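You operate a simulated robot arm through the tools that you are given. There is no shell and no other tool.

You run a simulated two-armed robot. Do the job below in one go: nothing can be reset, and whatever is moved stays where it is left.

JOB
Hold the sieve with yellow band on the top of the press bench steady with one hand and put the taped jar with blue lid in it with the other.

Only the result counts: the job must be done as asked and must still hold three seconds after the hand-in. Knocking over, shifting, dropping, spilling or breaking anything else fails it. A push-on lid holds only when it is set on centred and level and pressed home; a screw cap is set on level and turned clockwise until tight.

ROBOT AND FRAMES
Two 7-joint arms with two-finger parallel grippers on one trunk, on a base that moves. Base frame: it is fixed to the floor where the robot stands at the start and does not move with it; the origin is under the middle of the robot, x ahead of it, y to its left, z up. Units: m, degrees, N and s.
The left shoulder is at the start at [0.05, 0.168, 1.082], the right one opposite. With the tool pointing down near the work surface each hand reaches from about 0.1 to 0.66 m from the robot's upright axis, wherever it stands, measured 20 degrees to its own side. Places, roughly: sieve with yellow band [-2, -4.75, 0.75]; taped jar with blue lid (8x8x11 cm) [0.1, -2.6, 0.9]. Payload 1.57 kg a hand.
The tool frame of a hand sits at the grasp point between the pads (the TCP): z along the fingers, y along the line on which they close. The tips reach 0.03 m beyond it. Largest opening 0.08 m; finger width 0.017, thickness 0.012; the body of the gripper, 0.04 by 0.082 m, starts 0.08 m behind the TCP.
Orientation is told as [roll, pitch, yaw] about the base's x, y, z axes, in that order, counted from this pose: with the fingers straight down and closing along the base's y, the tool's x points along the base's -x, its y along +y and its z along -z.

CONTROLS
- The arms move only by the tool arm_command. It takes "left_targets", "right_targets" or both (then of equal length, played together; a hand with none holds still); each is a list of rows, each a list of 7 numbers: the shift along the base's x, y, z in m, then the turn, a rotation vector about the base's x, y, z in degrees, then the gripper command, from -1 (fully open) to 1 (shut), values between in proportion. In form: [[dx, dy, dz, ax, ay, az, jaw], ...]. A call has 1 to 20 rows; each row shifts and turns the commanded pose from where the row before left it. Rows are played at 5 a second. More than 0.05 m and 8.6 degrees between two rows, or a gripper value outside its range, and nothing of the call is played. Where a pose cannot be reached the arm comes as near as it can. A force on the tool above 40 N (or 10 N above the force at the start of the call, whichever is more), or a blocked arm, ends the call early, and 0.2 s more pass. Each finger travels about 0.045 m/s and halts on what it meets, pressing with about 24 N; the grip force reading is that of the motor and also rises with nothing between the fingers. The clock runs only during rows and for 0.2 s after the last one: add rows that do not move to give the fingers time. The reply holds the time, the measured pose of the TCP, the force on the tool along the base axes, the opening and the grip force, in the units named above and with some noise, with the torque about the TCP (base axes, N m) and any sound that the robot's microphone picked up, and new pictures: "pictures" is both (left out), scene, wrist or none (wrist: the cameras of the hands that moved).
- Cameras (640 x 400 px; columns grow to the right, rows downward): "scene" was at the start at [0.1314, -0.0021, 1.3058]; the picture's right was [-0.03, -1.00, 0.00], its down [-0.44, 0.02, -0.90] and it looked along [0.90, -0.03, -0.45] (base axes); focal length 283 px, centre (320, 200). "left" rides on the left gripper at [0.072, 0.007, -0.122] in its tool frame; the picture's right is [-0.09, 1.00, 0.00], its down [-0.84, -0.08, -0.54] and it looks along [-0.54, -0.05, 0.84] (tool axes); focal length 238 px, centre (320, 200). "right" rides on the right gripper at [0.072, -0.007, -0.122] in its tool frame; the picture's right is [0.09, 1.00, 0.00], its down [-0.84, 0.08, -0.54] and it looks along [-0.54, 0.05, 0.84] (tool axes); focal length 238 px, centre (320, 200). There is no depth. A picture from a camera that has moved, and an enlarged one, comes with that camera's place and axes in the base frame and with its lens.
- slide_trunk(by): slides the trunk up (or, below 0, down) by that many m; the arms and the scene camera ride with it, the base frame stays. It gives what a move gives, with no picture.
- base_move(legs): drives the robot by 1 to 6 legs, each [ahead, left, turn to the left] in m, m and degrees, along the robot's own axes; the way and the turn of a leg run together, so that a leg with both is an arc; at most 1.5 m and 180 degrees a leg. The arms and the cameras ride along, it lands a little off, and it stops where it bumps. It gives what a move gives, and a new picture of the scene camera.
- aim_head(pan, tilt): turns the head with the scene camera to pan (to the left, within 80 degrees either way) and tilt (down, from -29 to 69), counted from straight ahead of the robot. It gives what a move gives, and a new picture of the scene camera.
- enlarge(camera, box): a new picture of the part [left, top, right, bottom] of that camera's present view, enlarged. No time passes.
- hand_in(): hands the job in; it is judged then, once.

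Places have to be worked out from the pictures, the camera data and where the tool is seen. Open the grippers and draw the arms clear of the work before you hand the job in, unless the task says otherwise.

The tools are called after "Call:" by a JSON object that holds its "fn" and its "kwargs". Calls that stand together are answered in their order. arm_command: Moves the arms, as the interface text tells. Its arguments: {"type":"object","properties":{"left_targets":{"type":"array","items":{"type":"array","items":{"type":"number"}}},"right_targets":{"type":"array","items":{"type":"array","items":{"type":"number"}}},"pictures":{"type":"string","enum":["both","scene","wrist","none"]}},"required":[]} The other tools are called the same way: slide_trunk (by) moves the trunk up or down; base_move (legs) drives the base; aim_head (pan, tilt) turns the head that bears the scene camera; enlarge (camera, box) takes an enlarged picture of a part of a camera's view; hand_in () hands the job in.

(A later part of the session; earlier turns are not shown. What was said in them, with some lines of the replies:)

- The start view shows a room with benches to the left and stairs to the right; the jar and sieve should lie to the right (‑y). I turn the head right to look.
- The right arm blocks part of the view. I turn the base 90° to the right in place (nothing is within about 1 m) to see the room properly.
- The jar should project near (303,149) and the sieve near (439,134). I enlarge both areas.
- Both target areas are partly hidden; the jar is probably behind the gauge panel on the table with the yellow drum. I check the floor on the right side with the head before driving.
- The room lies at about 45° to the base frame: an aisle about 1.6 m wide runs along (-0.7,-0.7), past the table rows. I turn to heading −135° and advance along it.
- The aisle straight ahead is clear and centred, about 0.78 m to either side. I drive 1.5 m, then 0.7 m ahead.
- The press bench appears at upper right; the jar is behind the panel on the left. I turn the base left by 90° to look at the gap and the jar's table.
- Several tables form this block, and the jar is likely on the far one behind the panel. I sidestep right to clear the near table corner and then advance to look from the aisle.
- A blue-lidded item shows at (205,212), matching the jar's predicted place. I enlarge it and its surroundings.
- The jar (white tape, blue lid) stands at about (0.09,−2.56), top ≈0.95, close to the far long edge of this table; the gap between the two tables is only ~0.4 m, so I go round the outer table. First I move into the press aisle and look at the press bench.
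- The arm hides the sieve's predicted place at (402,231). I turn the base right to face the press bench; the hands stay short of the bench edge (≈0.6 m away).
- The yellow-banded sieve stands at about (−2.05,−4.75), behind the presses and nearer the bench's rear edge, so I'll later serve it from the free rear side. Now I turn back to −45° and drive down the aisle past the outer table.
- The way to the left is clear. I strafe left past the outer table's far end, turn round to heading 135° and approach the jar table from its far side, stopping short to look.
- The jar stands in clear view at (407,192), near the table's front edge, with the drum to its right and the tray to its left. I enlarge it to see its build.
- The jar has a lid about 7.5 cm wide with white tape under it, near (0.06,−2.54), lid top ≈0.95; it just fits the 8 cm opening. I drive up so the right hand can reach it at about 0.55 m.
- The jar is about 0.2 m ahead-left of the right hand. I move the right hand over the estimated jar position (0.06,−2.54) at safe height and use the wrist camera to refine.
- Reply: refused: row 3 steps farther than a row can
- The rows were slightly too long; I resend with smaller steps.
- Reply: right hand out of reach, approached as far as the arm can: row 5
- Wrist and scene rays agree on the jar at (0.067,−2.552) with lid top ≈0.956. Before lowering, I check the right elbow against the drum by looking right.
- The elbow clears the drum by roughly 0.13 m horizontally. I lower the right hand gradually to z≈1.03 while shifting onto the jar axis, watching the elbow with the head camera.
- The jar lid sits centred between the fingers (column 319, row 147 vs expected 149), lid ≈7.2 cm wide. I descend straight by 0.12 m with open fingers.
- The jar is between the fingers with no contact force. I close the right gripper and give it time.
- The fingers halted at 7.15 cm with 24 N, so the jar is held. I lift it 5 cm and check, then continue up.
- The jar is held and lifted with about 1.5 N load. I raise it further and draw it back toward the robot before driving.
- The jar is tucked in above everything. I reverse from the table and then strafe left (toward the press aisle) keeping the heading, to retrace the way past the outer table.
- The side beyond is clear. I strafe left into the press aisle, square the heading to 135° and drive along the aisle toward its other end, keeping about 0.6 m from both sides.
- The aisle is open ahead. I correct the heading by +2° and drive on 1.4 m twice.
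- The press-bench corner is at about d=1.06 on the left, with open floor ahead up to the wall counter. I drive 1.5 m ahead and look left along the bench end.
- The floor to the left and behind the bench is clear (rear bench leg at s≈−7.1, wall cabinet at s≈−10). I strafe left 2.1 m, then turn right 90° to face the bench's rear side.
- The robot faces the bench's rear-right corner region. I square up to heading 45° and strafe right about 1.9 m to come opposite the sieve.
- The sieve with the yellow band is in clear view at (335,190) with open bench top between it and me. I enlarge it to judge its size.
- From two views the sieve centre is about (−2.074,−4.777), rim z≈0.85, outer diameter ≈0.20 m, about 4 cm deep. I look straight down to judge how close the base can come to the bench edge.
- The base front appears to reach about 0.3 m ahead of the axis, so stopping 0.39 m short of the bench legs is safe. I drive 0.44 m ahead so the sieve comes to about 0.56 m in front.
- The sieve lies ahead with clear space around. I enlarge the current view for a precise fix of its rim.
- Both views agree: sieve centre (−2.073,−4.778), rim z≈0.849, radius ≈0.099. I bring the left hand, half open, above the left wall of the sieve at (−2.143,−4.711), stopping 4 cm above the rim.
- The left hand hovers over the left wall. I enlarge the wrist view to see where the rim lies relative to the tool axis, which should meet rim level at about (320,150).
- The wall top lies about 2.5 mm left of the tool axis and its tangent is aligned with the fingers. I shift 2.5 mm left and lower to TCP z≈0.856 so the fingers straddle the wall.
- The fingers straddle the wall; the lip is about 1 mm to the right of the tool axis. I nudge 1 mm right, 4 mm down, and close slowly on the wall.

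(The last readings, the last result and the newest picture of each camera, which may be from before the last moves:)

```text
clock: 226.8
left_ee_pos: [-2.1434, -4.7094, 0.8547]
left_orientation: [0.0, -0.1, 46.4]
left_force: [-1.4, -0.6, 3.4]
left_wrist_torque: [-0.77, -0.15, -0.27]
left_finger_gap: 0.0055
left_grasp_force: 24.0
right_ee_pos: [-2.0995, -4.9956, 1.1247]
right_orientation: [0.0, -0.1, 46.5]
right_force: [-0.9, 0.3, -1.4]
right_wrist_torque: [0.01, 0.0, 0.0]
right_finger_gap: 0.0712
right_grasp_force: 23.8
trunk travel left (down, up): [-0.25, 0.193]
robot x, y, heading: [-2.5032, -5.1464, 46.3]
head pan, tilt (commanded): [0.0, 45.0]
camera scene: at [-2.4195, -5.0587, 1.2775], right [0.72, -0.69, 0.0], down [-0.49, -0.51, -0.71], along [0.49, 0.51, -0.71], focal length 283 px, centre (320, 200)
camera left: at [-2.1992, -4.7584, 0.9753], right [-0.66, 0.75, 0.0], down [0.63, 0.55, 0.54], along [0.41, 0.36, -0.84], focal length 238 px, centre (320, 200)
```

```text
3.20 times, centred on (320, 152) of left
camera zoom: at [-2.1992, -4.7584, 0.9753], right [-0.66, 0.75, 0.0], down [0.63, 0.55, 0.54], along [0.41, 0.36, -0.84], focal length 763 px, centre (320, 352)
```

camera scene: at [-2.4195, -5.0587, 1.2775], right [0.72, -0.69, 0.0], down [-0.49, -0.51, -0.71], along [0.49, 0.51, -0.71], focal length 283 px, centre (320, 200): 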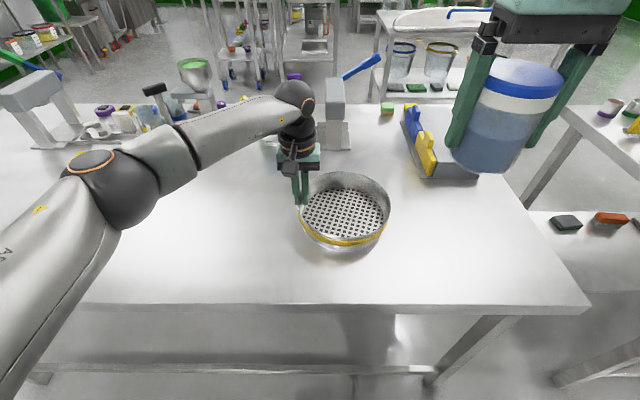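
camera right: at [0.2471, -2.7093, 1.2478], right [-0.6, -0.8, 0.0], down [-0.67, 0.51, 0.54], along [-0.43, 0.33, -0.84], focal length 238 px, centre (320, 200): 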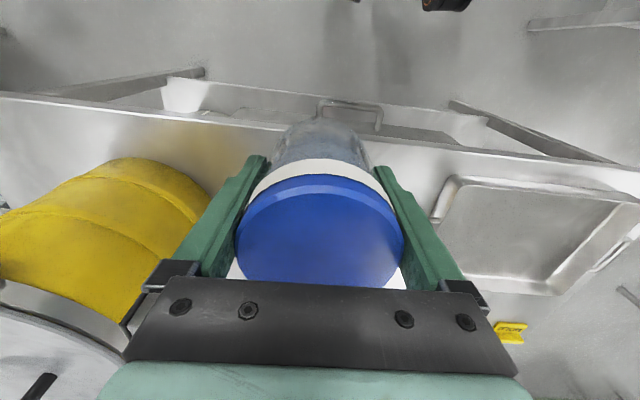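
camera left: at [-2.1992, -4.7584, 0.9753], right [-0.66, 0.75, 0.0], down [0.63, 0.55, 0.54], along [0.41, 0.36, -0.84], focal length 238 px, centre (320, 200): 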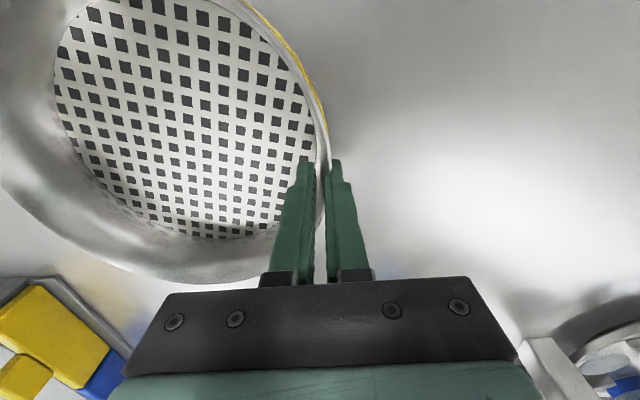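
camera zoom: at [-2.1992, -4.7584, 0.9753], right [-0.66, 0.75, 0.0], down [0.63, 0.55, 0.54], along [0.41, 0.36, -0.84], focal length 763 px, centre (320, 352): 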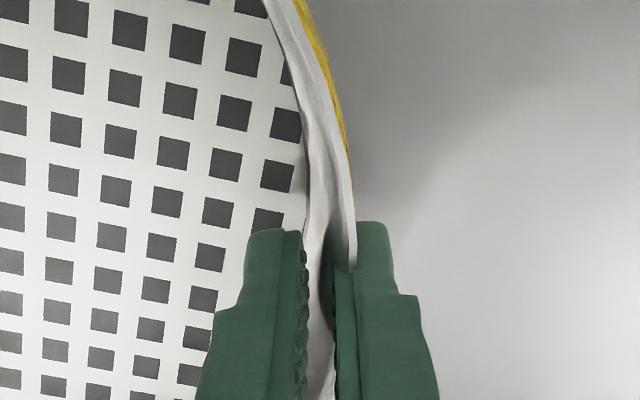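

The grip closed on the wall (gap 5.5 mm, 24 N), but the sieve slid about 3 cm toward me while aligning. I zoom in to check it is level and how deep the fingers hold it.

Call:
{"fn": "enlarge", "kwargs": {"camera": "scene", "box": [290, 165, 350, 215]}}

Call:
{"fn": "enlarge", "kwargs": {"camera": "left", "box": [280, 130, 360, 210]}}

Call:
{"fn": "enlarge", "kwargs": {"camera": "right", "box": [0, 0, 640, 400]}}

```text
8.00 times, centred on (320, 190) of scene
camera zoom: at [-2.4195, -5.0587, 1.2775], right [0.72, -0.69, 0.0], down [-0.49, -0.51, -0.71], along [0.49, 0.51, -0.71], focal length 2262 px, centre (320, 280)
```

zoom: 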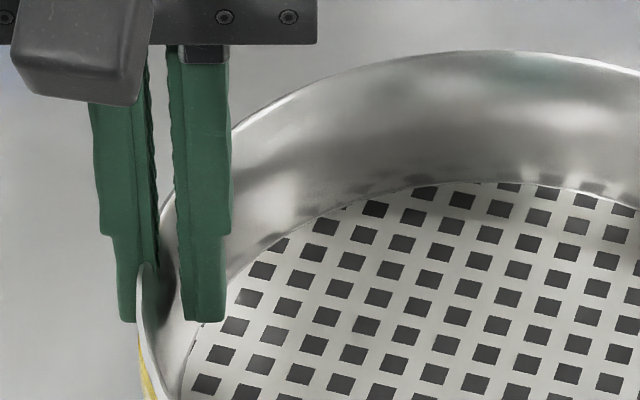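

```text
5.00 times, centred on (320, 170) of left
camera zoom: at [-2.1992, -4.7584, 0.9753], right [-0.66, 0.75, 0.0], down [0.63, 0.55, 0.54], along [0.41, 0.36, -0.84], focal length 1192 px, centre (320, 350)
```

zoom: 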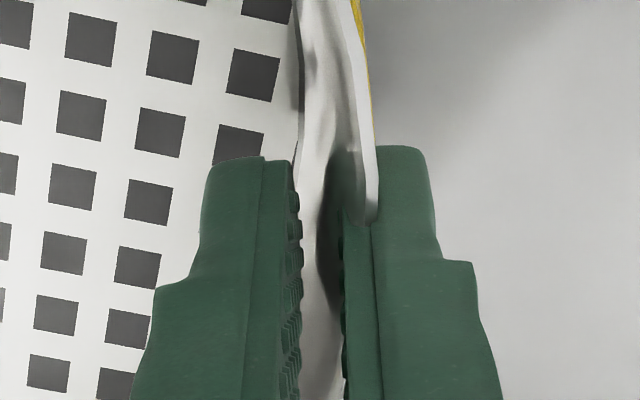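

```text
1.00 times, centred on (320, 200) of right (not enlarged: the box is as wide or as high as the picture)
camera zoom: at [-2.1439, -5.0513, 1.2478], right [-0.78, 0.62, 0.0], down [0.52, 0.66, 0.54], along [0.34, 0.43, -0.84], focal length 238 px, centre (320, 200)
```

zoom: 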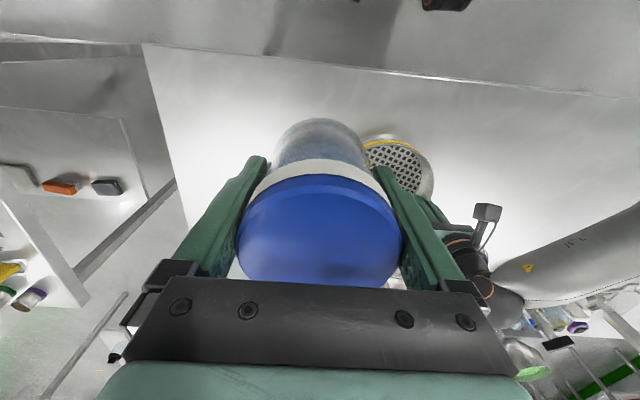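

The rim passes about 2 cm above the fingertips, so the wall is well held. I check the sieve's base for any tilt before bringing the jar.

Call:
{"fn": "enlarge", "kwargs": {"camera": "scene", "box": [292, 165, 404, 260]}}

```text
4.21 times, centred on (348, 212) of scene
camera zoom: at [-2.4195, -5.0587, 1.2775], right [0.72, -0.69, 0.0], down [-0.49, -0.51, -0.71], along [0.49, 0.51, -0.71], focal length 1191 px, centre (202, 147)
```

zoom: 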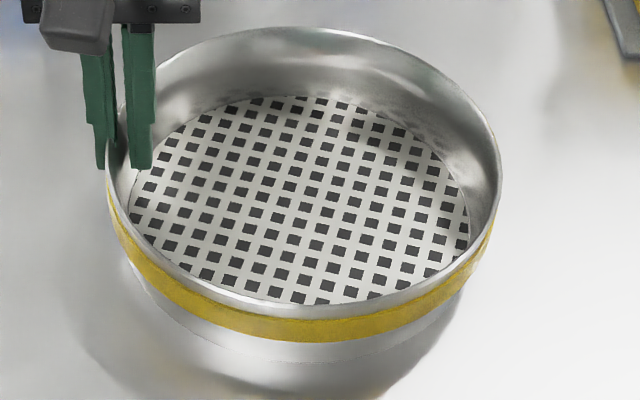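

The sieve stays level to within about a degree and is firmly held. I now carry the jar with the right hand over the right-of-centre part of the sieve, staying about 13 cm above its floor.

Call:
{"fn": "arm_command", "kwargs": {"right_targets": [[0.0066, 0.04, -0.005, 0, 0, 0, 1], [0.0066, 0.04, -0.01, 0, 0, 0, 1], [0.0066, 0.04, -0.015, 0, 0, 0, 1], [0.0067, 0.04, -0.02, 0, 0, 0, 1], [0.0067, 0.0394, -0.025, 0, 0, 0, 1], [0, 0, 0, 0, 0, 0, 1]], "pictures": "both"}}

Call:
{"fn": "enlarge", "kwargs": {"camera": "scene", "box": [260, 100, 420, 260]}}

```text
clock: 228.2
left_ee_pos: [-2.1444, -4.7113, 0.853]
left_orientation: [-0.1, -0.1, 46.5]
left_force: [-1.3, -0.9, 2.3]
left_wrist_torque: [-0.76, -0.19, -0.24]
left_finger_gap: 0.0053
left_grasp_force: 23.8
right_ee_pos: [-2.0655, -4.7968, 1.0505]
right_orientation: [0.0, -0.1, 46.3]
right_force: [0.1, 0.6, -2.1]
right_wrist_torque: [-0.01, 0.0, -0.01]
right_finger_gap: 0.0713
right_grasp_force: 24.2
trunk travel left (down, up): [-0.25, 0.193]
robot x, y, heading: [-2.5036, -5.1485, 46.5]
head pan, tilt (commanded): [0.0, 45.0]
camera scene: at [-2.4194, -5.0586, 1.2775], right [0.72, -0.69, 0.0], down [-0.49, -0.51, -0.71], along [0.49, 0.51, -0.71], focal length 283 px, centre (320, 200)
camera right: at [-2.1098, -4.8528, 1.1725], right [-0.79, 0.62, 0.0], down [0.52, 0.66, 0.54], along [0.34, 0.43, -0.84], focal length 238 px, centre (320, 200)
```

scene: 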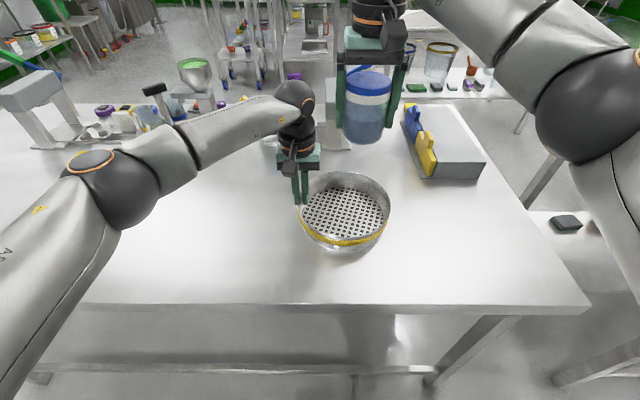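
right: 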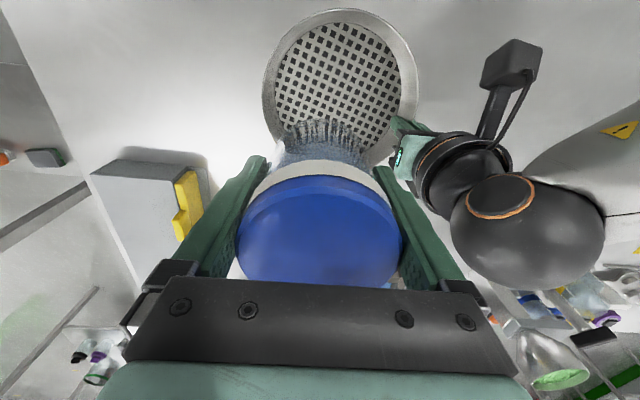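

```text
2.50 times, centred on (340, 180) of scene
camera zoom: at [-2.4194, -5.0586, 1.2775], right [0.72, -0.69, 0.0], down [-0.49, -0.51, -0.71], along [0.49, 0.51, -0.71], focal length 707 px, centre (270, 250)
```

zoom: 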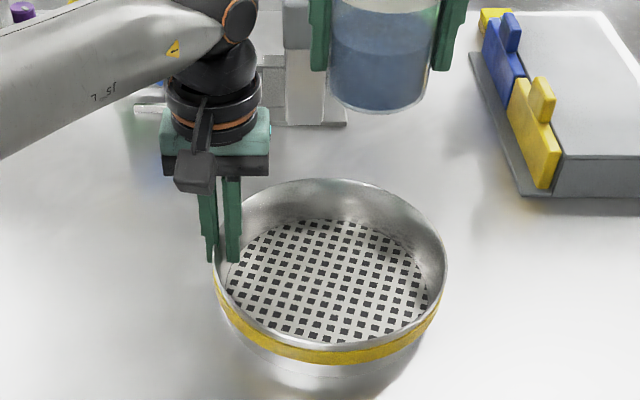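

Scene and right-wrist views agree that the sieve centre is now (−2.090,−4.787). I shift the jar to 1.8 cm right of centre, clear of the left gripper, and lower it until its base is just above the rim.

Call:
{"fn": "arm_command", "kwargs": {"right_targets": [[-0.0154, -0.0061, 0, 0, 0, 0, 1], [0, 0, -0.025, 0, 0, 0, 1], [0, 0, -0.03, 0, 0, 0, 1], [0, 0, -0.03, 0, 0, 0, 1], [0, 0, -0.025, 0, 0, 0, 1], [0, 0, 0, 0, 0, 0, 1]], "pictures": "both"}}

Call:
{"fn": "enlarge", "kwargs": {"camera": "scene", "box": [260, 100, 420, 260]}}

```text
clock: 229.6
left_ee_pos: [-2.1433, -4.7104, 0.852]
left_orientation: [0.0, 0.0, 46.5]
left_force: [-1.1, -0.4, 2.8]
left_wrist_torque: [-0.46, -0.43, -0.19]
left_finger_gap: 0.0054
left_grasp_force: 24.2
right_ee_pos: [-2.0811, -4.8027, 0.9401]
right_orientation: [-0.1, 0.0, 46.4]
right_force: [0.4, 0.5, -2.6]
right_wrist_torque: [-0.02, -0.01, 0.02]
right_finger_gap: 0.0715
right_grasp_force: 23.6
trunk travel left (down, up): [-0.25, 0.193]
robot x, y, heading: [-2.5073, -5.1438, 46.4]
head pan, tilt (commanded): [0.0, 45.0]
camera scene: at [-2.4194, -5.0586, 1.2775], right [0.72, -0.69, 0.0], down [-0.49, -0.51, -0.71], along [0.49, 0.51, -0.71], focal length 283 px, centre (320, 200)
camera right: at [-2.1265, -4.8584, 1.062], right [-0.78, 0.62, 0.0], down [0.52, 0.66, 0.54], along [0.34, 0.43, -0.84], focal length 238 px, centre (320, 200)
```

scene: 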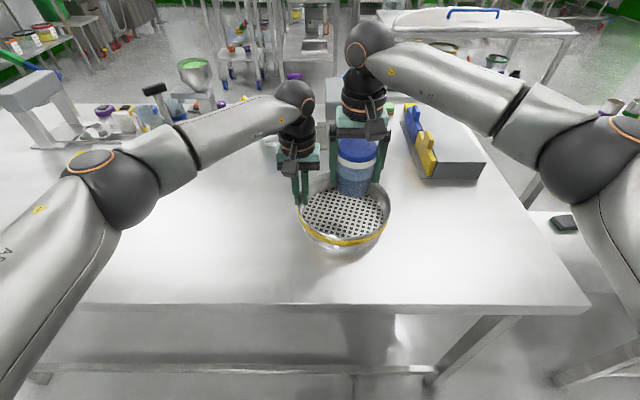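
right: 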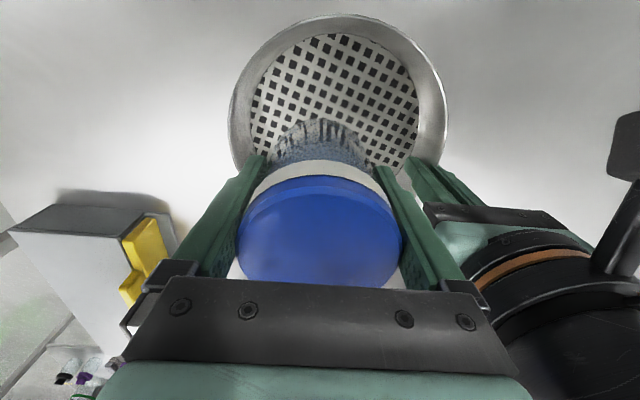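

```text
2.50 times, centred on (340, 180) of scene
camera zoom: at [-2.4194, -5.0586, 1.2775], right [0.72, -0.69, 0.0], down [-0.49, -0.51, -0.71], along [0.49, 0.51, -0.71], focal length 707 px, centre (270, 250)
```

zoom: 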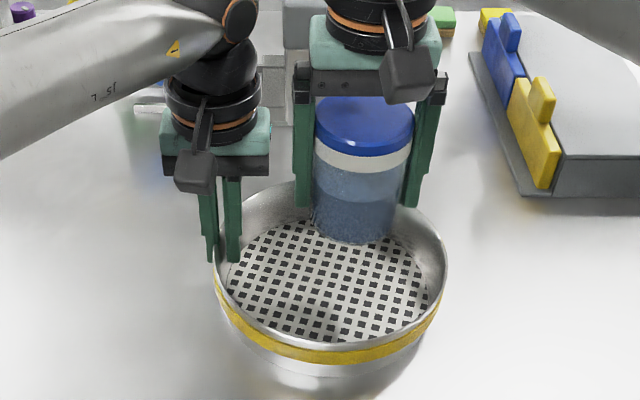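

The jar is centred as planned and clear of both walls and the left gripper. I lower 4.6 cm into the sieve, then will touch down in small steps.

Call:
{"fn": "arm_command", "kwargs": {"right_targets": [[0, 0, -0.016, 0, 0, 0, 1], [0, 0, -0.016, 0, 0, 0, 1], [0, 0, -0.014, 0, 0, 0, 1], [0, 0, 0, 0, 0, 0, 1]], "pictures": "scene"}}

Call:
{"fn": "enlarge", "kwargs": {"camera": "scene", "box": [280, 120, 420, 260]}}

```text
clock: 230.6
left_ee_pos: [-2.1447, -4.7121, 0.8532]
left_orientation: [0.0, -0.1, 46.4]
left_force: [-0.3, 1.5, 2.2]
left_wrist_torque: [-0.38, -0.54, 0.14]
left_finger_gap: 0.0052
left_grasp_force: 24.2
right_ee_pos: [-2.0799, -4.8034, 0.8944]
right_orientation: [-0.1, -0.1, 46.4]
right_force: [-0.6, -1.3, -2.1]
right_wrist_torque: [-0.01, 0.0, -0.02]
right_finger_gap: 0.0718
right_grasp_force: 23.7
trunk travel left (down, up): [-0.25, 0.193]
robot x, y, heading: [-2.5026, -5.1473, 46.4]
head pan, tilt (commanded): [0.0, 45.0]
camera scene: at [-2.4193, -5.0586, 1.2775], right [0.72, -0.69, 0.0], down [-0.49, -0.51, -0.71], along [0.49, 0.51, -0.71], focal length 283 px, centre (320, 200)
```

scene: 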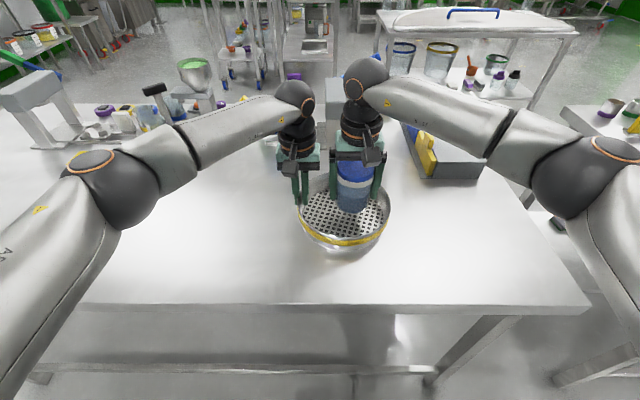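

```text
2.86 times, centred on (350, 190) of scene
camera zoom: at [-2.4193, -5.0586, 1.2775], right [0.72, -0.69, 0.0], down [-0.49, -0.51, -0.71], along [0.49, 0.51, -0.71], focal length 808 px, centre (234, 229)
```

zoom: 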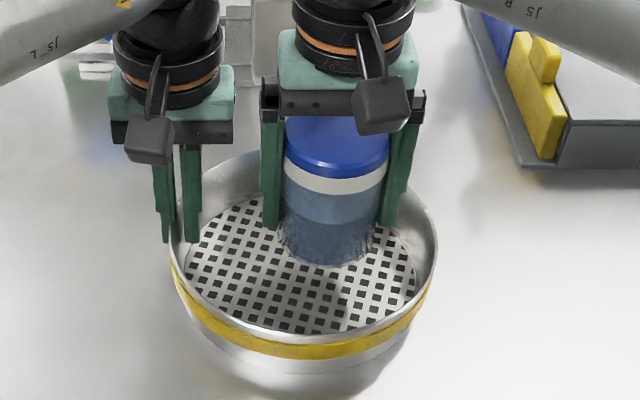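

No contact yet; the jar base is about 2 cm above the sieve floor. I go on in 5 mm steps, watching the vertical force.

Call:
{"fn": "arm_command", "kwargs": {"right_targets": [[0, 0, -0.005, 0, 0, 0, 1], [0, 0, -0.005, 0, 0, 0, 1], [0, 0, -0.004, 0, 0, 0, 1], [0, 0, 0, 0, 0, 0, 1]], "pictures": "none"}}

```text
clock: 231.6
left_ee_pos: [-2.1436, -4.7113, 0.853]
left_orientation: [0.0, -0.1, 46.4]
left_force: [-0.2, -0.5, 1.7]
left_wrist_torque: [-0.44, -0.47, -0.11]
left_finger_gap: 0.0053
left_grasp_force: 23.6
right_ee_pos: [-2.0805, -4.802, 0.8805]
right_orientation: [-0.1, 0.0, 46.4]
right_force: [0.3, -0.5, -1.3]
right_wrist_torque: [-0.01, 0.0, 0.01]
right_finger_gap: 0.0713
right_grasp_force: 23.7
trunk travel left (down, up): [-0.25, 0.193]
robot x, y, heading: [-2.4986, -5.1459, 46.3]
head pan, tilt (commanded): [0.0, 45.0]
```

Still only the jar's weight on the hand (−1.3 N) at z 0.8805. I continue with 3 mm steps.

Call:
{"fn": "arm_command", "kwargs": {"right_targets": [[0, 0, -0.003, 0, 0, 0, 1], [0, 0, -0.003, 0, 0, 0, 1], [0, 0, 0, 0, 0, 0, 1]], "pictures": "none"}}

```text
clock: 232.4
left_ee_pos: [-2.1423, -4.7109, 0.8542]
left_orientation: [0.0, -0.1, 46.4]
left_force: [1.2, 0.8, 1.7]
left_wrist_torque: [-0.36, -0.56, 0.16]
left_finger_gap: 0.0052
left_grasp_force: 23.5
right_ee_pos: [-2.0819, -4.8017, 0.8756]
right_orientation: [0.0, -0.1, 46.4]
right_force: [0.1, 0.9, -1.3]
right_wrist_torque: [-0.02, 0.0, -0.02]
right_finger_gap: 0.0716
right_grasp_force: 24.9
trunk travel left (down, up): [-0.25, 0.193]
robot x, y, heading: [-2.5021, -5.1429, 46.5]
head pan, tilt (commanded): [0.0, 45.0]
```

Call:
{"fn": "arm_command", "kwargs": {"right_targets": [[0, 0, -0.003, 0, 0, 0, 1], [0, 0, 0, 0, 0, 0, 1]], "pictures": "both"}}

Call:
{"fn": "enlarge", "kwargs": {"camera": "scene", "box": [310, 150, 400, 230]}}

```text
clock: 233.0
left_ee_pos: [-2.1422, -4.7098, 0.8528]
left_orientation: [-0.1, 0.0, 46.4]
left_force: [1.0, -0.3, 2.4]
left_wrist_torque: [-0.4, -0.52, 0.2]
left_finger_gap: 0.0055
left_grasp_force: 23.9
right_ee_pos: [-2.0811, -4.8011, 0.872]
right_orientation: [0.0, 0.0, 46.4]
right_force: [0.4, -0.7, -1.4]
right_wrist_torque: [-0.02, 0.02, -0.02]
right_finger_gap: 0.0716
right_grasp_force: 24.3
trunk travel left (down, up): [-0.25, 0.193]
robot x, y, heading: [-2.5057, -5.1504, 46.7]
head pan, tilt (commanded): [0.0, 45.0]
camera scene: at [-2.4193, -5.0586, 1.2775], right [0.72, -0.69, 0.0], down [-0.49, -0.51, -0.71], along [0.49, 0.51, -0.71], focal length 283 px, centre (320, 200)
camera right: at [-2.1257, -4.8575, 0.9942], right [-0.78, 0.62, 0.0], down [0.52, 0.66, 0.54], along [0.34, 0.43, -0.84], focal length 238 px, centre (320, 200)
```

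scene: 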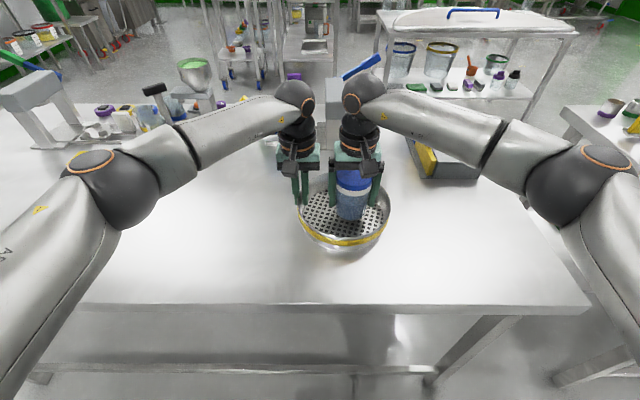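
right: 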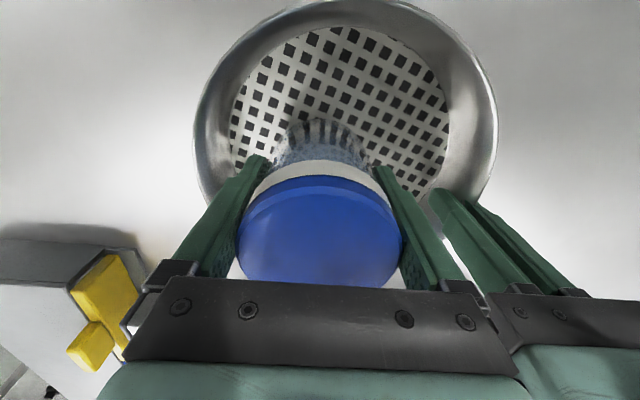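

```text
5.00 times, centred on (355, 190) of scene
camera zoom: at [-2.4193, -5.0586, 1.2775], right [0.72, -0.69, 0.0], down [-0.49, -0.51, -0.71], along [0.49, 0.51, -0.71], focal length 1414 px, centre (145, 250)
```

zoom: 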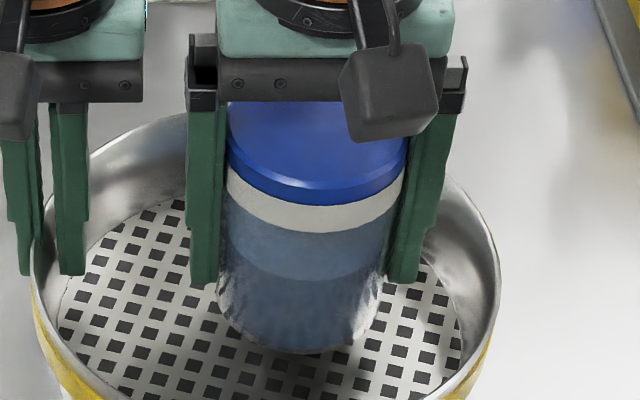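

Still hanging free with a visible small gap. I keep lowering in 3 mm steps.

Call:
{"fn": "arm_command", "kwargs": {"right_targets": [[0, 0, -0.003, 0, 0, 0, 1], [0, 0, -0.003, 0, 0, 0, 1], [0, 0, 0, 0, 0, 0, 1]], "pictures": "none"}}

```text
clock: 233.8
left_ee_pos: [-2.1434, -4.7102, 0.853]
left_orientation: [0.1, -0.1, 46.4]
left_force: [0.5, 0.1, 2.1]
left_wrist_torque: [-0.38, -0.52, 0.17]
left_finger_gap: 0.0055
left_grasp_force: 24.1
right_ee_pos: [-2.0803, -4.8023, 0.8655]
right_orientation: [0.0, 0.0, 46.4]
right_force: [0.6, 0.1, -0.6]
right_wrist_torque: [0.01, -0.01, -0.02]
right_finger_gap: 0.0716
right_grasp_force: 24.4
trunk travel left (down, up): [-0.25, 0.193]
robot x, y, heading: [-2.503, -5.1478, 46.5]
head pan, tilt (commanded): [0.0, 45.0]
```

Force −0.6 N may hint at first contact but is within noise. I step down 2 mm twice more.

Call:
{"fn": "arm_command", "kwargs": {"right_targets": [[0, 0, -0.002, 0, 0, 0, 1], [0, 0, -0.002, 0, 0, 0, 1], [0, 0, 0, 0, 0, 0, 1]], "pictures": "scene"}}

Call:
{"fn": "enlarge", "kwargs": {"camera": "scene", "box": [310, 150, 400, 230]}}

```text
clock: 234.6
left_ee_pos: [-2.1441, -4.7118, 0.8533]
left_orientation: [0.0, -0.1, 46.3]
left_force: [-0.4, -0.4, 2.6]
left_wrist_torque: [-0.41, -0.51, 0.19]
left_finger_gap: 0.0051
left_grasp_force: 24.2
right_ee_pos: [-2.0802, -4.8002, 0.8611]
right_orientation: [0.0, 0.0, 46.5]
right_force: [-0.1, 0.8, -1.6]
right_wrist_torque: [-0.02, 0.01, 0.02]
right_finger_gap: 0.0716
right_grasp_force: 24.3
trunk travel left (down, up): [-0.25, 0.193]
robot x, y, heading: [-2.5026, -5.1444, 46.3]
head pan, tilt (commanded): [0.0, 45.0]
camera scene: at [-2.4193, -5.0586, 1.2775], right [0.72, -0.69, 0.0], down [-0.49, -0.51, -0.71], along [0.49, 0.51, -0.71], focal length 283 px, centre (320, 200)
```

scene: 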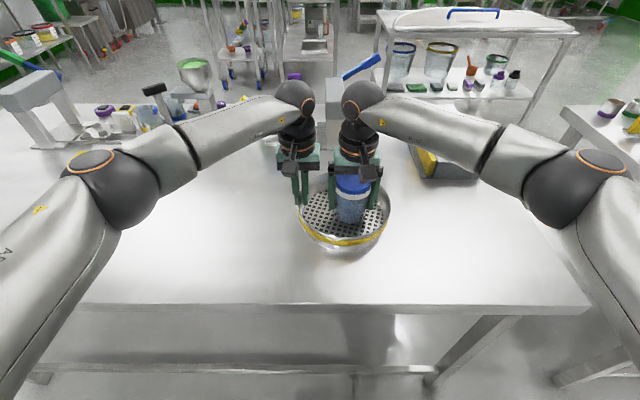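

```text
5.00 times, centred on (355, 190) of scene
camera zoom: at [-2.4193, -5.0586, 1.2775], right [0.72, -0.69, 0.0], down [-0.49, -0.51, -0.71], along [0.49, 0.51, -0.71], focal length 1414 px, centre (145, 250)
```

zoom: 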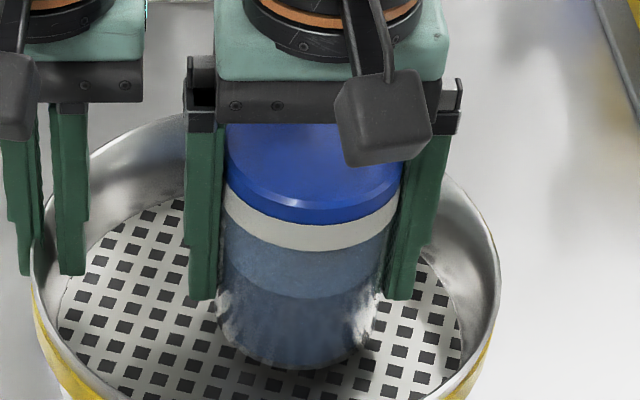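

The jar still hangs free. I continue the slow descent in 2 mm steps until the force shows contact.

Call:
{"fn": "arm_command", "kwargs": {"right_targets": [[0, 0, -0.002, 0, 0, 0, 1], [0, 0, -0.002, 0, 0, 0, 1], [0, 0, 0, 0, 0, 0, 1]], "pictures": "none"}}

```text
clock: 235.4
left_ee_pos: [-2.1429, -4.7109, 0.8535]
left_orientation: [0.0, 0.0, 46.4]
left_force: [0.0, -0.2, 1.6]
left_wrist_torque: [-0.4, -0.46, -0.13]
left_finger_gap: 0.0053
left_grasp_force: 24.1
right_ee_pos: [-2.0826, -4.8018, 0.8588]
right_orientation: [0.1, -0.1, 46.4]
right_force: [0.0, 0.2, -1.1]
right_wrist_torque: [0.0, 0.03, 0.01]
right_finger_gap: 0.0715
right_grasp_force: 24.3
trunk travel left (down, up): [-0.25, 0.193]
robot x, y, heading: [-2.5007, -5.1494, 46.5]
head pan, tilt (commanded): [0.0, 45.0]
```

Call:
{"fn": "arm_command", "kwargs": {"right_targets": [[0, 0, -0.002, 0, 0, 0, 1], [0, 0, -0.002, 0, 0, 0, 1], [0, 0, 0, 0, 0, 0, 1]], "pictures": "both"}}

Call:
{"fn": "enlarge", "kwargs": {"camera": "scene", "box": [310, 150, 400, 230]}}

```text
clock: 236.2
left_ee_pos: [-2.1439, -4.7112, 0.8537]
left_orientation: [-0.1, 0.0, 46.5]
left_force: [2.6, 0.6, 0.3]
left_wrist_torque: [-0.5, -0.45, 0.22]
left_finger_gap: 0.0054
left_grasp_force: 23.8
right_ee_pos: [-2.0815, -4.8028, 0.8546]
right_orientation: [0.1, 0.0, 46.3]
right_force: [-3.6, -1.9, 8.8]
right_wrist_torque: [-0.18, 0.15, -0.01]
right_finger_gap: 0.0713
right_grasp_force: 24.2
trunk travel left (down, up): [-0.25, 0.193]
robot x, y, heading: [-2.5016, -5.1429, 46.4]
head pan, tilt (commanded): [0.0, 45.0]
camera scene: at [-2.4198, -5.0589, 1.2777], right [0.72, -0.69, 0.0], down [-0.49, -0.51, -0.71], along [0.49, 0.51, -0.71], focal length 283 px, centre (320, 200)
camera right: at [-2.1261, -4.8582, 0.9775], right [-0.79, 0.62, 0.0], down [0.52, 0.66, 0.54], along [0.34, 0.43, -0.84], focal length 238 px, centre (320, 200)
```

scene: 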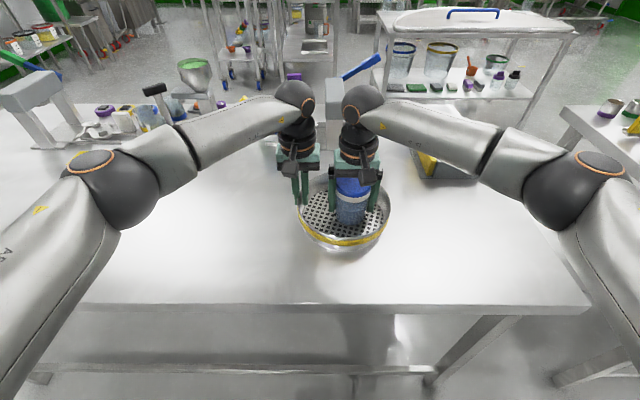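
right: 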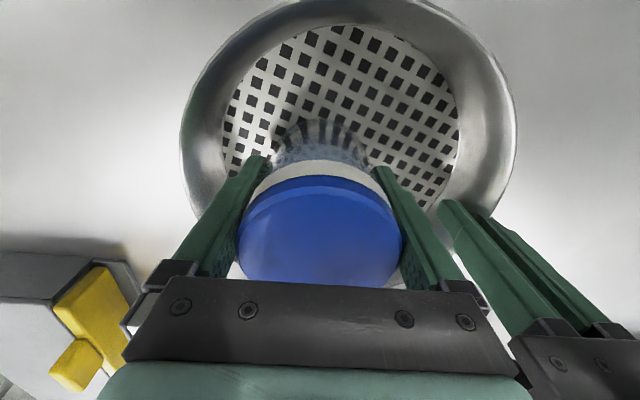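

```text
5.00 times, centred on (355, 190) of scene
camera zoom: at [-2.4198, -5.0589, 1.2777], right [0.72, -0.69, 0.0], down [-0.49, -0.51, -0.71], along [0.49, 0.51, -0.71], focal length 1414 px, centre (145, 250)
```

zoom: 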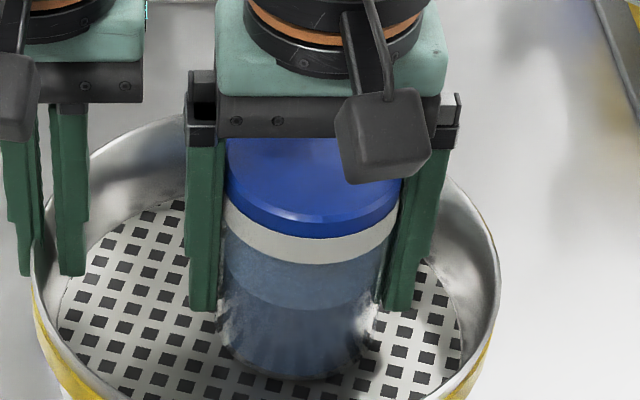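

Contact: the right hand now feels +8.8 N at z 0.8546, so the jar stands on the sieve floor. I ease up 1 mm and open the right gripper while the left keeps holding the sieve.

Call:
{"fn": "arm_command", "kwargs": {"right_targets": [[0, 0, 0.001, 0, 0, 0, 1], [0, 0, 0, 0, 0, 0, -0.7], [0, 0, 0, 0, 0, 0, -0.85], [0, 0, 0, 0, 0, 0, -1], [0, 0, 0, 0, 0, 0, -1], [0, 0, 0, 0, 0, 0, -1]], "pictures": "both"}}

Call:
{"fn": "enlarge", "kwargs": {"camera": "scene", "box": [310, 150, 400, 230]}}

```text
clock: 237.6
left_ee_pos: [-2.1425, -4.7109, 0.8537]
left_orientation: [0.0, -0.2, 46.3]
left_force: [1.6, -0.3, 1.2]
left_wrist_torque: [-0.42, -0.51, 0.18]
left_finger_gap: 0.0055
left_grasp_force: 24.1
right_ee_pos: [-2.0806, -4.8022, 0.8557]
right_orientation: [0.0, 0.0, 46.4]
right_force: [0.5, -0.1, -0.8]
right_wrist_torque: [0.01, -0.04, 0.04]
right_finger_gap: 0.0801
right_grasp_force: 0.0
trunk travel left (down, up): [-0.25, 0.193]
robot x, y, heading: [-2.5029, -5.1492, 46.2]
head pan, tilt (commanded): [0.0, 45.0]
camera scene: at [-2.4194, -5.0586, 1.2775], right [0.72, -0.69, 0.0], down [-0.49, -0.51, -0.71], along [0.49, 0.51, -0.71], focal length 283 px, centre (320, 200)
camera right: at [-2.1258, -4.8581, 0.9773], right [-0.78, 0.62, 0.0], down [0.52, 0.66, 0.54], along [0.34, 0.43, -0.84], focal length 238 px, centre (320, 200)
```

scene: 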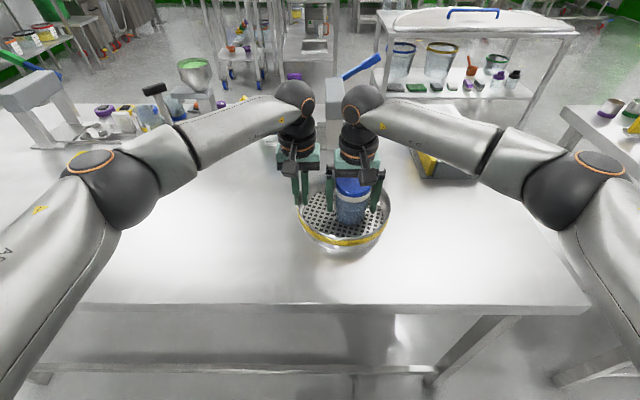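
right: 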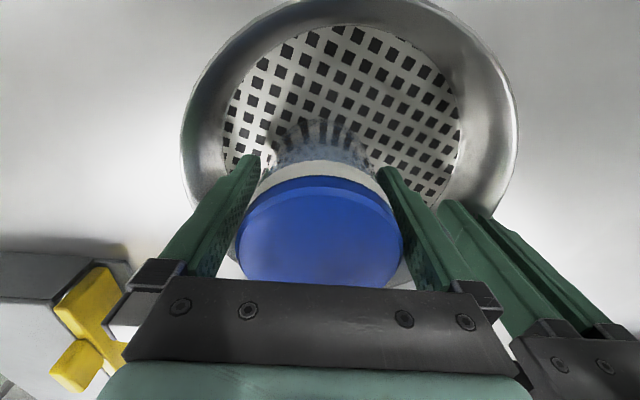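

```text
5.00 times, centred on (355, 190) of scene
camera zoom: at [-2.4194, -5.0586, 1.2775], right [0.72, -0.69, 0.0], down [-0.49, -0.51, -0.71], along [0.49, 0.51, -0.71], focal length 1414 px, centre (145, 250)
```

zoom: 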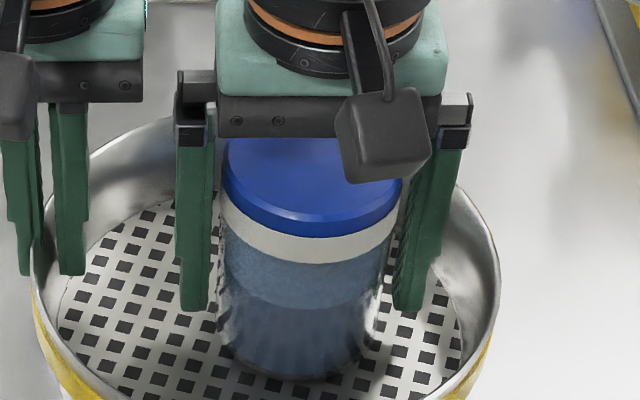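

The jar stands freely and the right fingers are open with a small gap each side. I raise the right hand straight up off the jar.

Call:
{"fn": "arm_command", "kwargs": {"right_targets": [[0, 0, 0.01, 0, 0, 0, -1], [0, 0, 0.02, 0, 0, 0, -1], [0, 0, 0.025, 0, 0, 0, -1], [0, 0, 0.025, 0, 0, 0, -1], [0, 0, 0.025, 0, 0, 0, -1], [0, 0, 0.025, 0, 0, 0, -1], [0, 0, 0, 0, 0, 0, -1]], "pictures": "both"}}

Call:
{"fn": "enlarge", "kwargs": {"camera": "scene", "box": [290, 140, 400, 260]}}

```text
clock: 239.2
left_ee_pos: [-2.1439, -4.7104, 0.8535]
left_orientation: [0.1, -0.1, 46.4]
left_force: [-0.9, 0.6, 2.4]
left_wrist_torque: [-0.47, -0.46, -0.13]
left_finger_gap: 0.0052
left_grasp_force: 24.3
right_ee_pos: [-2.0807, -4.8014, 0.9851]
right_orientation: [-0.1, -0.1, 46.4]
right_force: [-0.3, 0.2, 0.0]
right_wrist_torque: [0.0, -0.02, 0.01]
right_finger_gap: 0.0799
right_grasp_force: 0.0
trunk travel left (down, up): [-0.25, 0.193]
robot x, y, heading: [-2.4991, -5.1482, 46.3]
head pan, tilt (commanded): [0.0, 45.0]
camera scene: at [-2.4194, -5.0586, 1.2775], right [0.72, -0.69, 0.0], down [-0.49, -0.51, -0.71], along [0.49, 0.51, -0.71], focal length 283 px, centre (320, 200)
camera right: at [-2.1261, -4.8575, 1.1077], right [-0.78, 0.62, 0.0], down [0.52, 0.66, 0.54], along [0.34, 0.43, -0.84], focal length 238 px, centre (320, 200)
```

scene: 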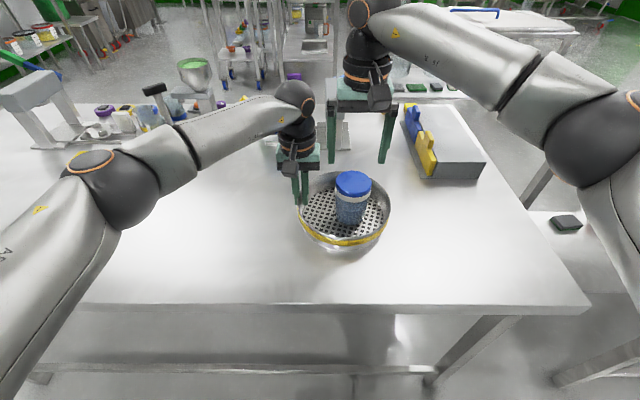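
right: 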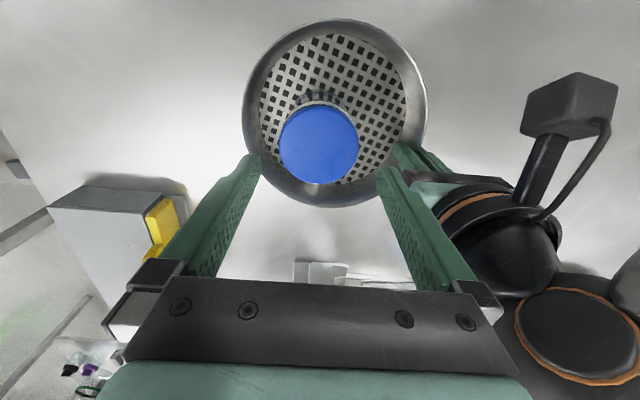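

```text
3.33 times, centred on (345, 200) of scene
camera zoom: at [-2.4194, -5.0586, 1.2775], right [0.72, -0.69, 0.0], down [-0.49, -0.51, -0.71], along [0.49, 0.51, -0.71], focal length 943 px, centre (237, 200)
```

zoom: 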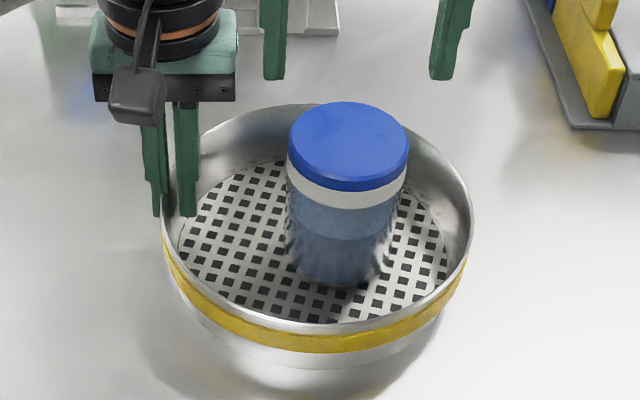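

The jar stands upright in the sieve. I retract the right hand up and back to its own side, then release the sieve with the left.

Call:
{"fn": "arm_command", "kwargs": {"right_targets": [[0, 0, 0.04, 0, 0, 0, -1], [-0.003, -0.03, 0.03, 0, 0, 0, -1], [-0.007, -0.04, 0.02, 0, 0, 0, -1], [-0.007, -0.04, 0.02, 0, 0, 0, -1], [-0.007, -0.04, 0.02, 0, 0, 0, -1], [-0.007, -0.04, 0, 0, 0, 0, -1], [0, 0, 0, 0, 0, 0, -1]], "pictures": "scene"}}

Call:
{"fn": "enlarge", "kwargs": {"camera": "left", "box": [0, 0, 640, 400]}}

```text
clock: 240.8
left_ee_pos: [-2.1436, -4.71, 0.8546]
left_orientation: [0.0, -0.1, 46.4]
left_force: [0.7, 1.4, 1.3]
left_wrist_torque: [-0.48, -0.45, 0.15]
left_finger_gap: 0.0054
left_grasp_force: 24.4
right_ee_pos: [-2.114, -4.9914, 1.1154]
right_orientation: [0.0, -0.2, 46.4]
right_force: [-0.1, -0.6, -0.3]
right_wrist_torque: [0.03, -0.03, 0.04]
right_finger_gap: 0.0799
right_grasp_force: 0.1
trunk travel left (down, up): [-0.25, 0.193]
robot x, y, heading: [-2.5012, -5.147, 46.3]
head pan, tilt (commanded): [0.0, 45.0]
camera scene: at [-2.4194, -5.0587, 1.2775], right [0.72, -0.69, 0.0], down [-0.49, -0.51, -0.71], along [0.49, 0.51, -0.71], focal length 283 px, centre (320, 200)
```

scene: 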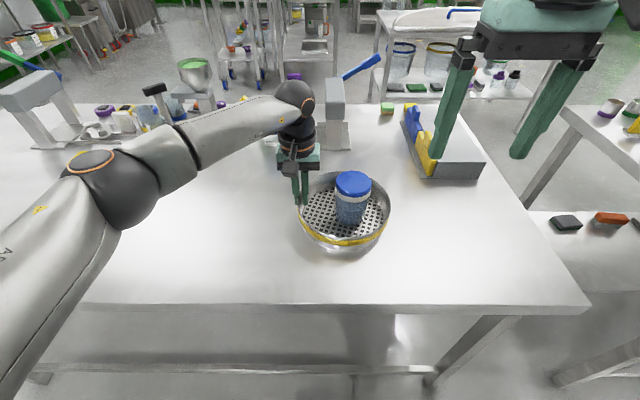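

```text
1.00 times, centred on (320, 200) of left (not enlarged: the box is as wide or as high as the picture)
camera zoom: at [-2.199, -4.7583, 0.9751], right [-0.66, 0.75, 0.0], down [0.63, 0.55, 0.54], along [0.41, 0.36, -0.84], focal length 238 px, centre (320, 200)
```

zoom: 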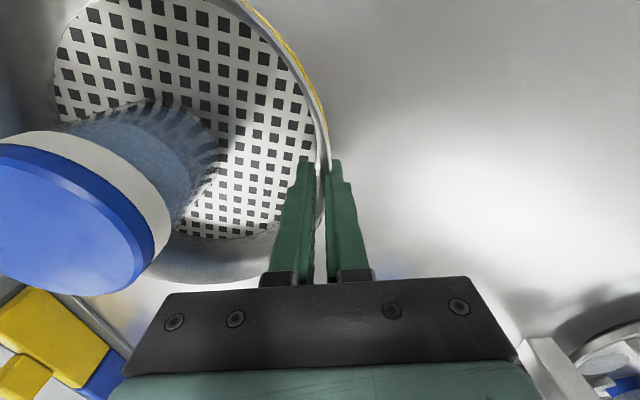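

Everything stands steady. I open the left fingers slowly to about 2.5 cm, leaving clearance from the jar.

Call:
{"fn": "arm_command", "kwargs": {"left_targets": [[0, 0, 0, 0, 0, 0, 0.85], [0, 0, 0, 0, 0, 0, 0.75], [0, 0, 0, 0, 0, 0, 0.6], [0, 0, 0, 0, 0, 0, 0.45], [0, 0, 0, 0, 0, 0, 0.35], [0, 0, 0, 0, 0, 0, 0.35]], "pictures": "both"}}

Call:
{"fn": "enlarge", "kwargs": {"camera": "scene", "box": [290, 140, 400, 260]}}

```text
clock: 242.2
left_ee_pos: [-2.1443, -4.7114, 0.8543]
left_orientation: [0.1, 0.0, 46.5]
left_force: [0.1, -0.2, -0.4]
left_wrist_torque: [-0.02, 0.01, 0.02]
left_finger_gap: 0.0263
left_grasp_force: 0.1
right_ee_pos: [-2.113, -4.991, 1.1161]
right_orientation: [0.0, 0.0, 46.4]
right_force: [0.6, 0.1, -0.5]
right_wrist_torque: [-0.01, 0.03, 0.01]
right_finger_gap: 0.08
right_grasp_force: 0.1
trunk travel left (down, up): [-0.25, 0.193]
robot x, y, heading: [-2.502, -5.1458, 46.4]
head pan, tilt (commanded): [0.0, 45.0]
camera scene: at [-2.4192, -5.0586, 1.2775], right [0.72, -0.69, 0.0], down [-0.49, -0.51, -0.71], along [0.49, 0.51, -0.71], focal length 283 px, centre (320, 200)
camera left: at [-2.1989, -4.7582, 0.975], right [-0.66, 0.75, 0.0], down [0.63, 0.55, 0.54], along [0.41, 0.36, -0.84], focal length 238 px, centre (320, 200)
```

scene: 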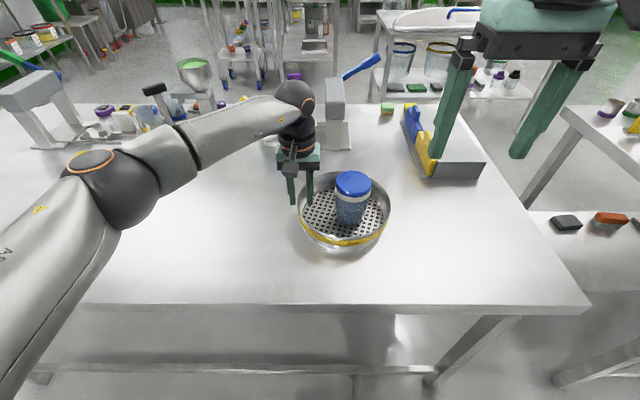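
left: 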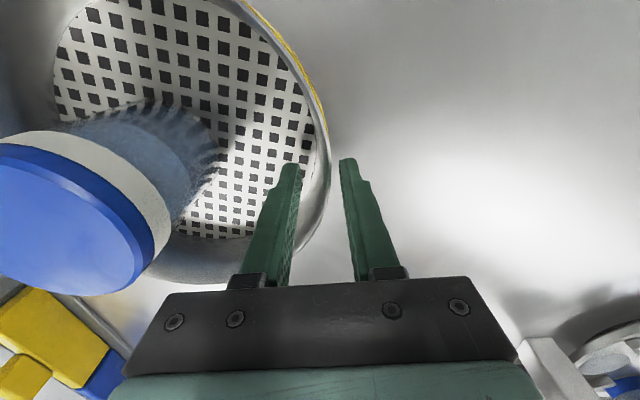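

```text
3.33 times, centred on (345, 200) of scene
camera zoom: at [-2.4192, -5.0586, 1.2775], right [0.72, -0.69, 0.0], down [-0.49, -0.51, -0.71], along [0.49, 0.51, -0.71], focal length 943 px, centre (237, 200)
```

zoom: 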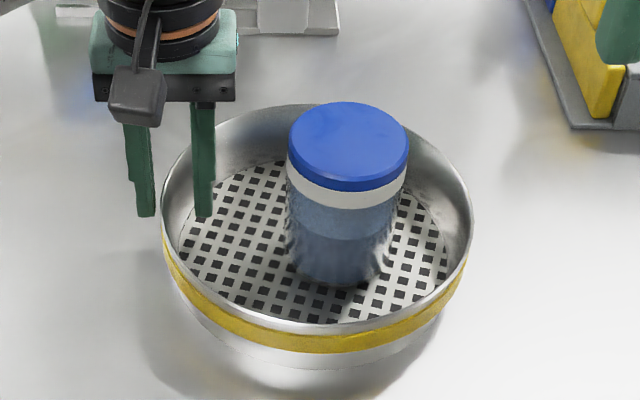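

The sieve and jar stayed exactly in place and the left hand feels no force. I raise the left hand straight up, then draw it back toward the robot.

Call:
{"fn": "arm_command", "kwargs": {"left_targets": [[0, 0, 0.015, 0, 0, 0, 0.35], [0, 0, 0.025, 0, 0, 0, 0.35], [0, 0, 0.035, 0, 0, 0, 0.35], [0, 0, 0.04, 0, 0, 0, 0.35], [0, 0, 0.04, 0, 0, 0, 0.2], [-0.03, 0, 0.03, 0, 0, 0, 0], [-0.035, -0.01, 0.025, 0, 0, 0, -0.5], [-0.035, -0.01, 0.025, 0, 0, 0, -1], [-0.035, -0.01, 0.02, 0, 0, 0, -1], [-0.035, -0.01, 0.02, 0, 0, 0, -1], [0, 0, 0, 0, 0, 0, -1], [0, 0, 0, 0, 0, 0, -1]], "pictures": "both"}}

Call:
{"fn": "enlarge", "kwargs": {"camera": "scene", "box": [280, 120, 420, 270]}}

```text
clock: 244.8
left_ee_pos: [-2.3133, -4.7503, 1.1301]
left_orientation: [0.0, 0.0, 46.3]
left_force: [0.1, -0.6, 0.0]
left_wrist_torque: [-0.01, 0.02, 0.0]
left_finger_gap: 0.0801
left_grasp_force: 0.0
right_ee_pos: [-2.1123, -4.9912, 1.1158]
right_orientation: [0.1, -0.1, 46.4]
right_force: [0.4, 0.4, -0.4]
right_wrist_torque: [-0.02, 0.02, 0.0]
right_finger_gap: 0.0801
right_grasp_force: 0.1
trunk travel left (down, up): [-0.25, 0.193]
robot x, y, heading: [-2.503, -5.1457, 46.4]
head pan, tilt (commanded): [0.0, 45.0]
camera scene: at [-2.4193, -5.0586, 1.2775], right [0.72, -0.69, 0.0], down [-0.49, -0.51, -0.71], along [0.49, 0.51, -0.71], focal length 283 px, centre (320, 200)
camera left: at [-2.3689, -4.7976, 1.2512], right [-0.66, 0.75, 0.0], down [0.63, 0.55, 0.54], along [0.41, 0.36, -0.84], focal length 238 px, centre (320, 200)
```

scene: 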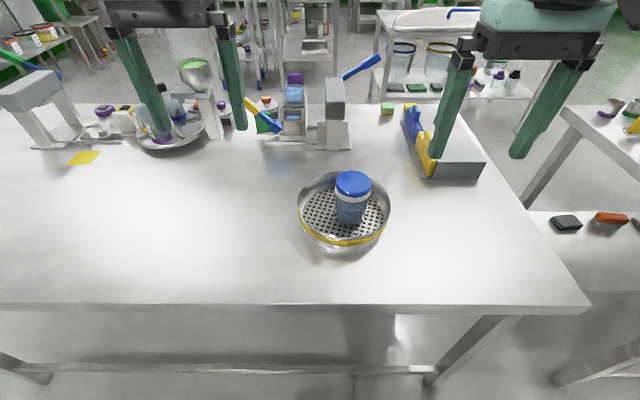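
left: 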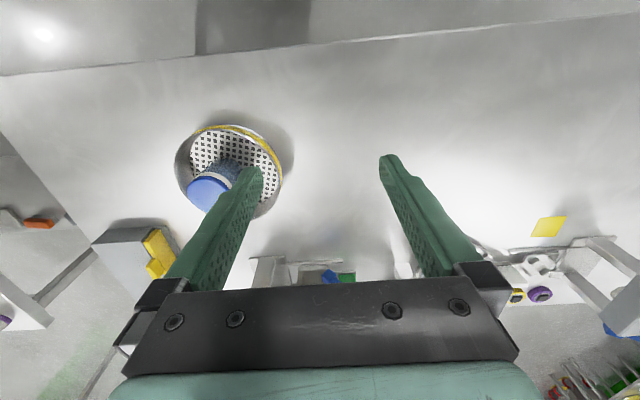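

```text
2.67 times, centred on (350, 195) of scene
camera zoom: at [-2.4193, -5.0586, 1.2775], right [0.72, -0.69, 0.0], down [-0.49, -0.51, -0.71], along [0.49, 0.51, -0.71], focal length 754 px, centre (240, 213)
```

zoom: 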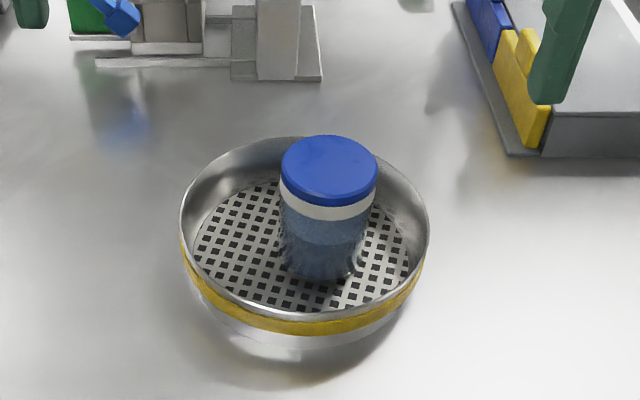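

The jar stands upright in the yellow-banded sieve on the press bench. Both grippers are open and well clear, and nothing else has moved. I hand the job in.

Call:
{"fn": "hand_in", "kwargs": {}}

```text
The job is handed in.
```

The taped jar with the blue lid is standing upright in the yellow-banded sieve on the press bench, and I've handed the job in. I don't have the verdict yet.

- **Holding the sieve:** I gripped its wall with the left hand before bringing the jar over, and held it until the jar was down and the right hand was clear. As the left fingers closed, the sieve slid about 3 cm toward the robot. After that it stayed level and did not move again, including when I let go.
- **The jar:** I set it down with the right hand, a little right of centre. It stayed in place when I opened the fingers and lifted away.
- **Everything else:** I saw nothing else knocked, shifted or spilled. Both grippers are open and the arms are clear of the sieve and jar.
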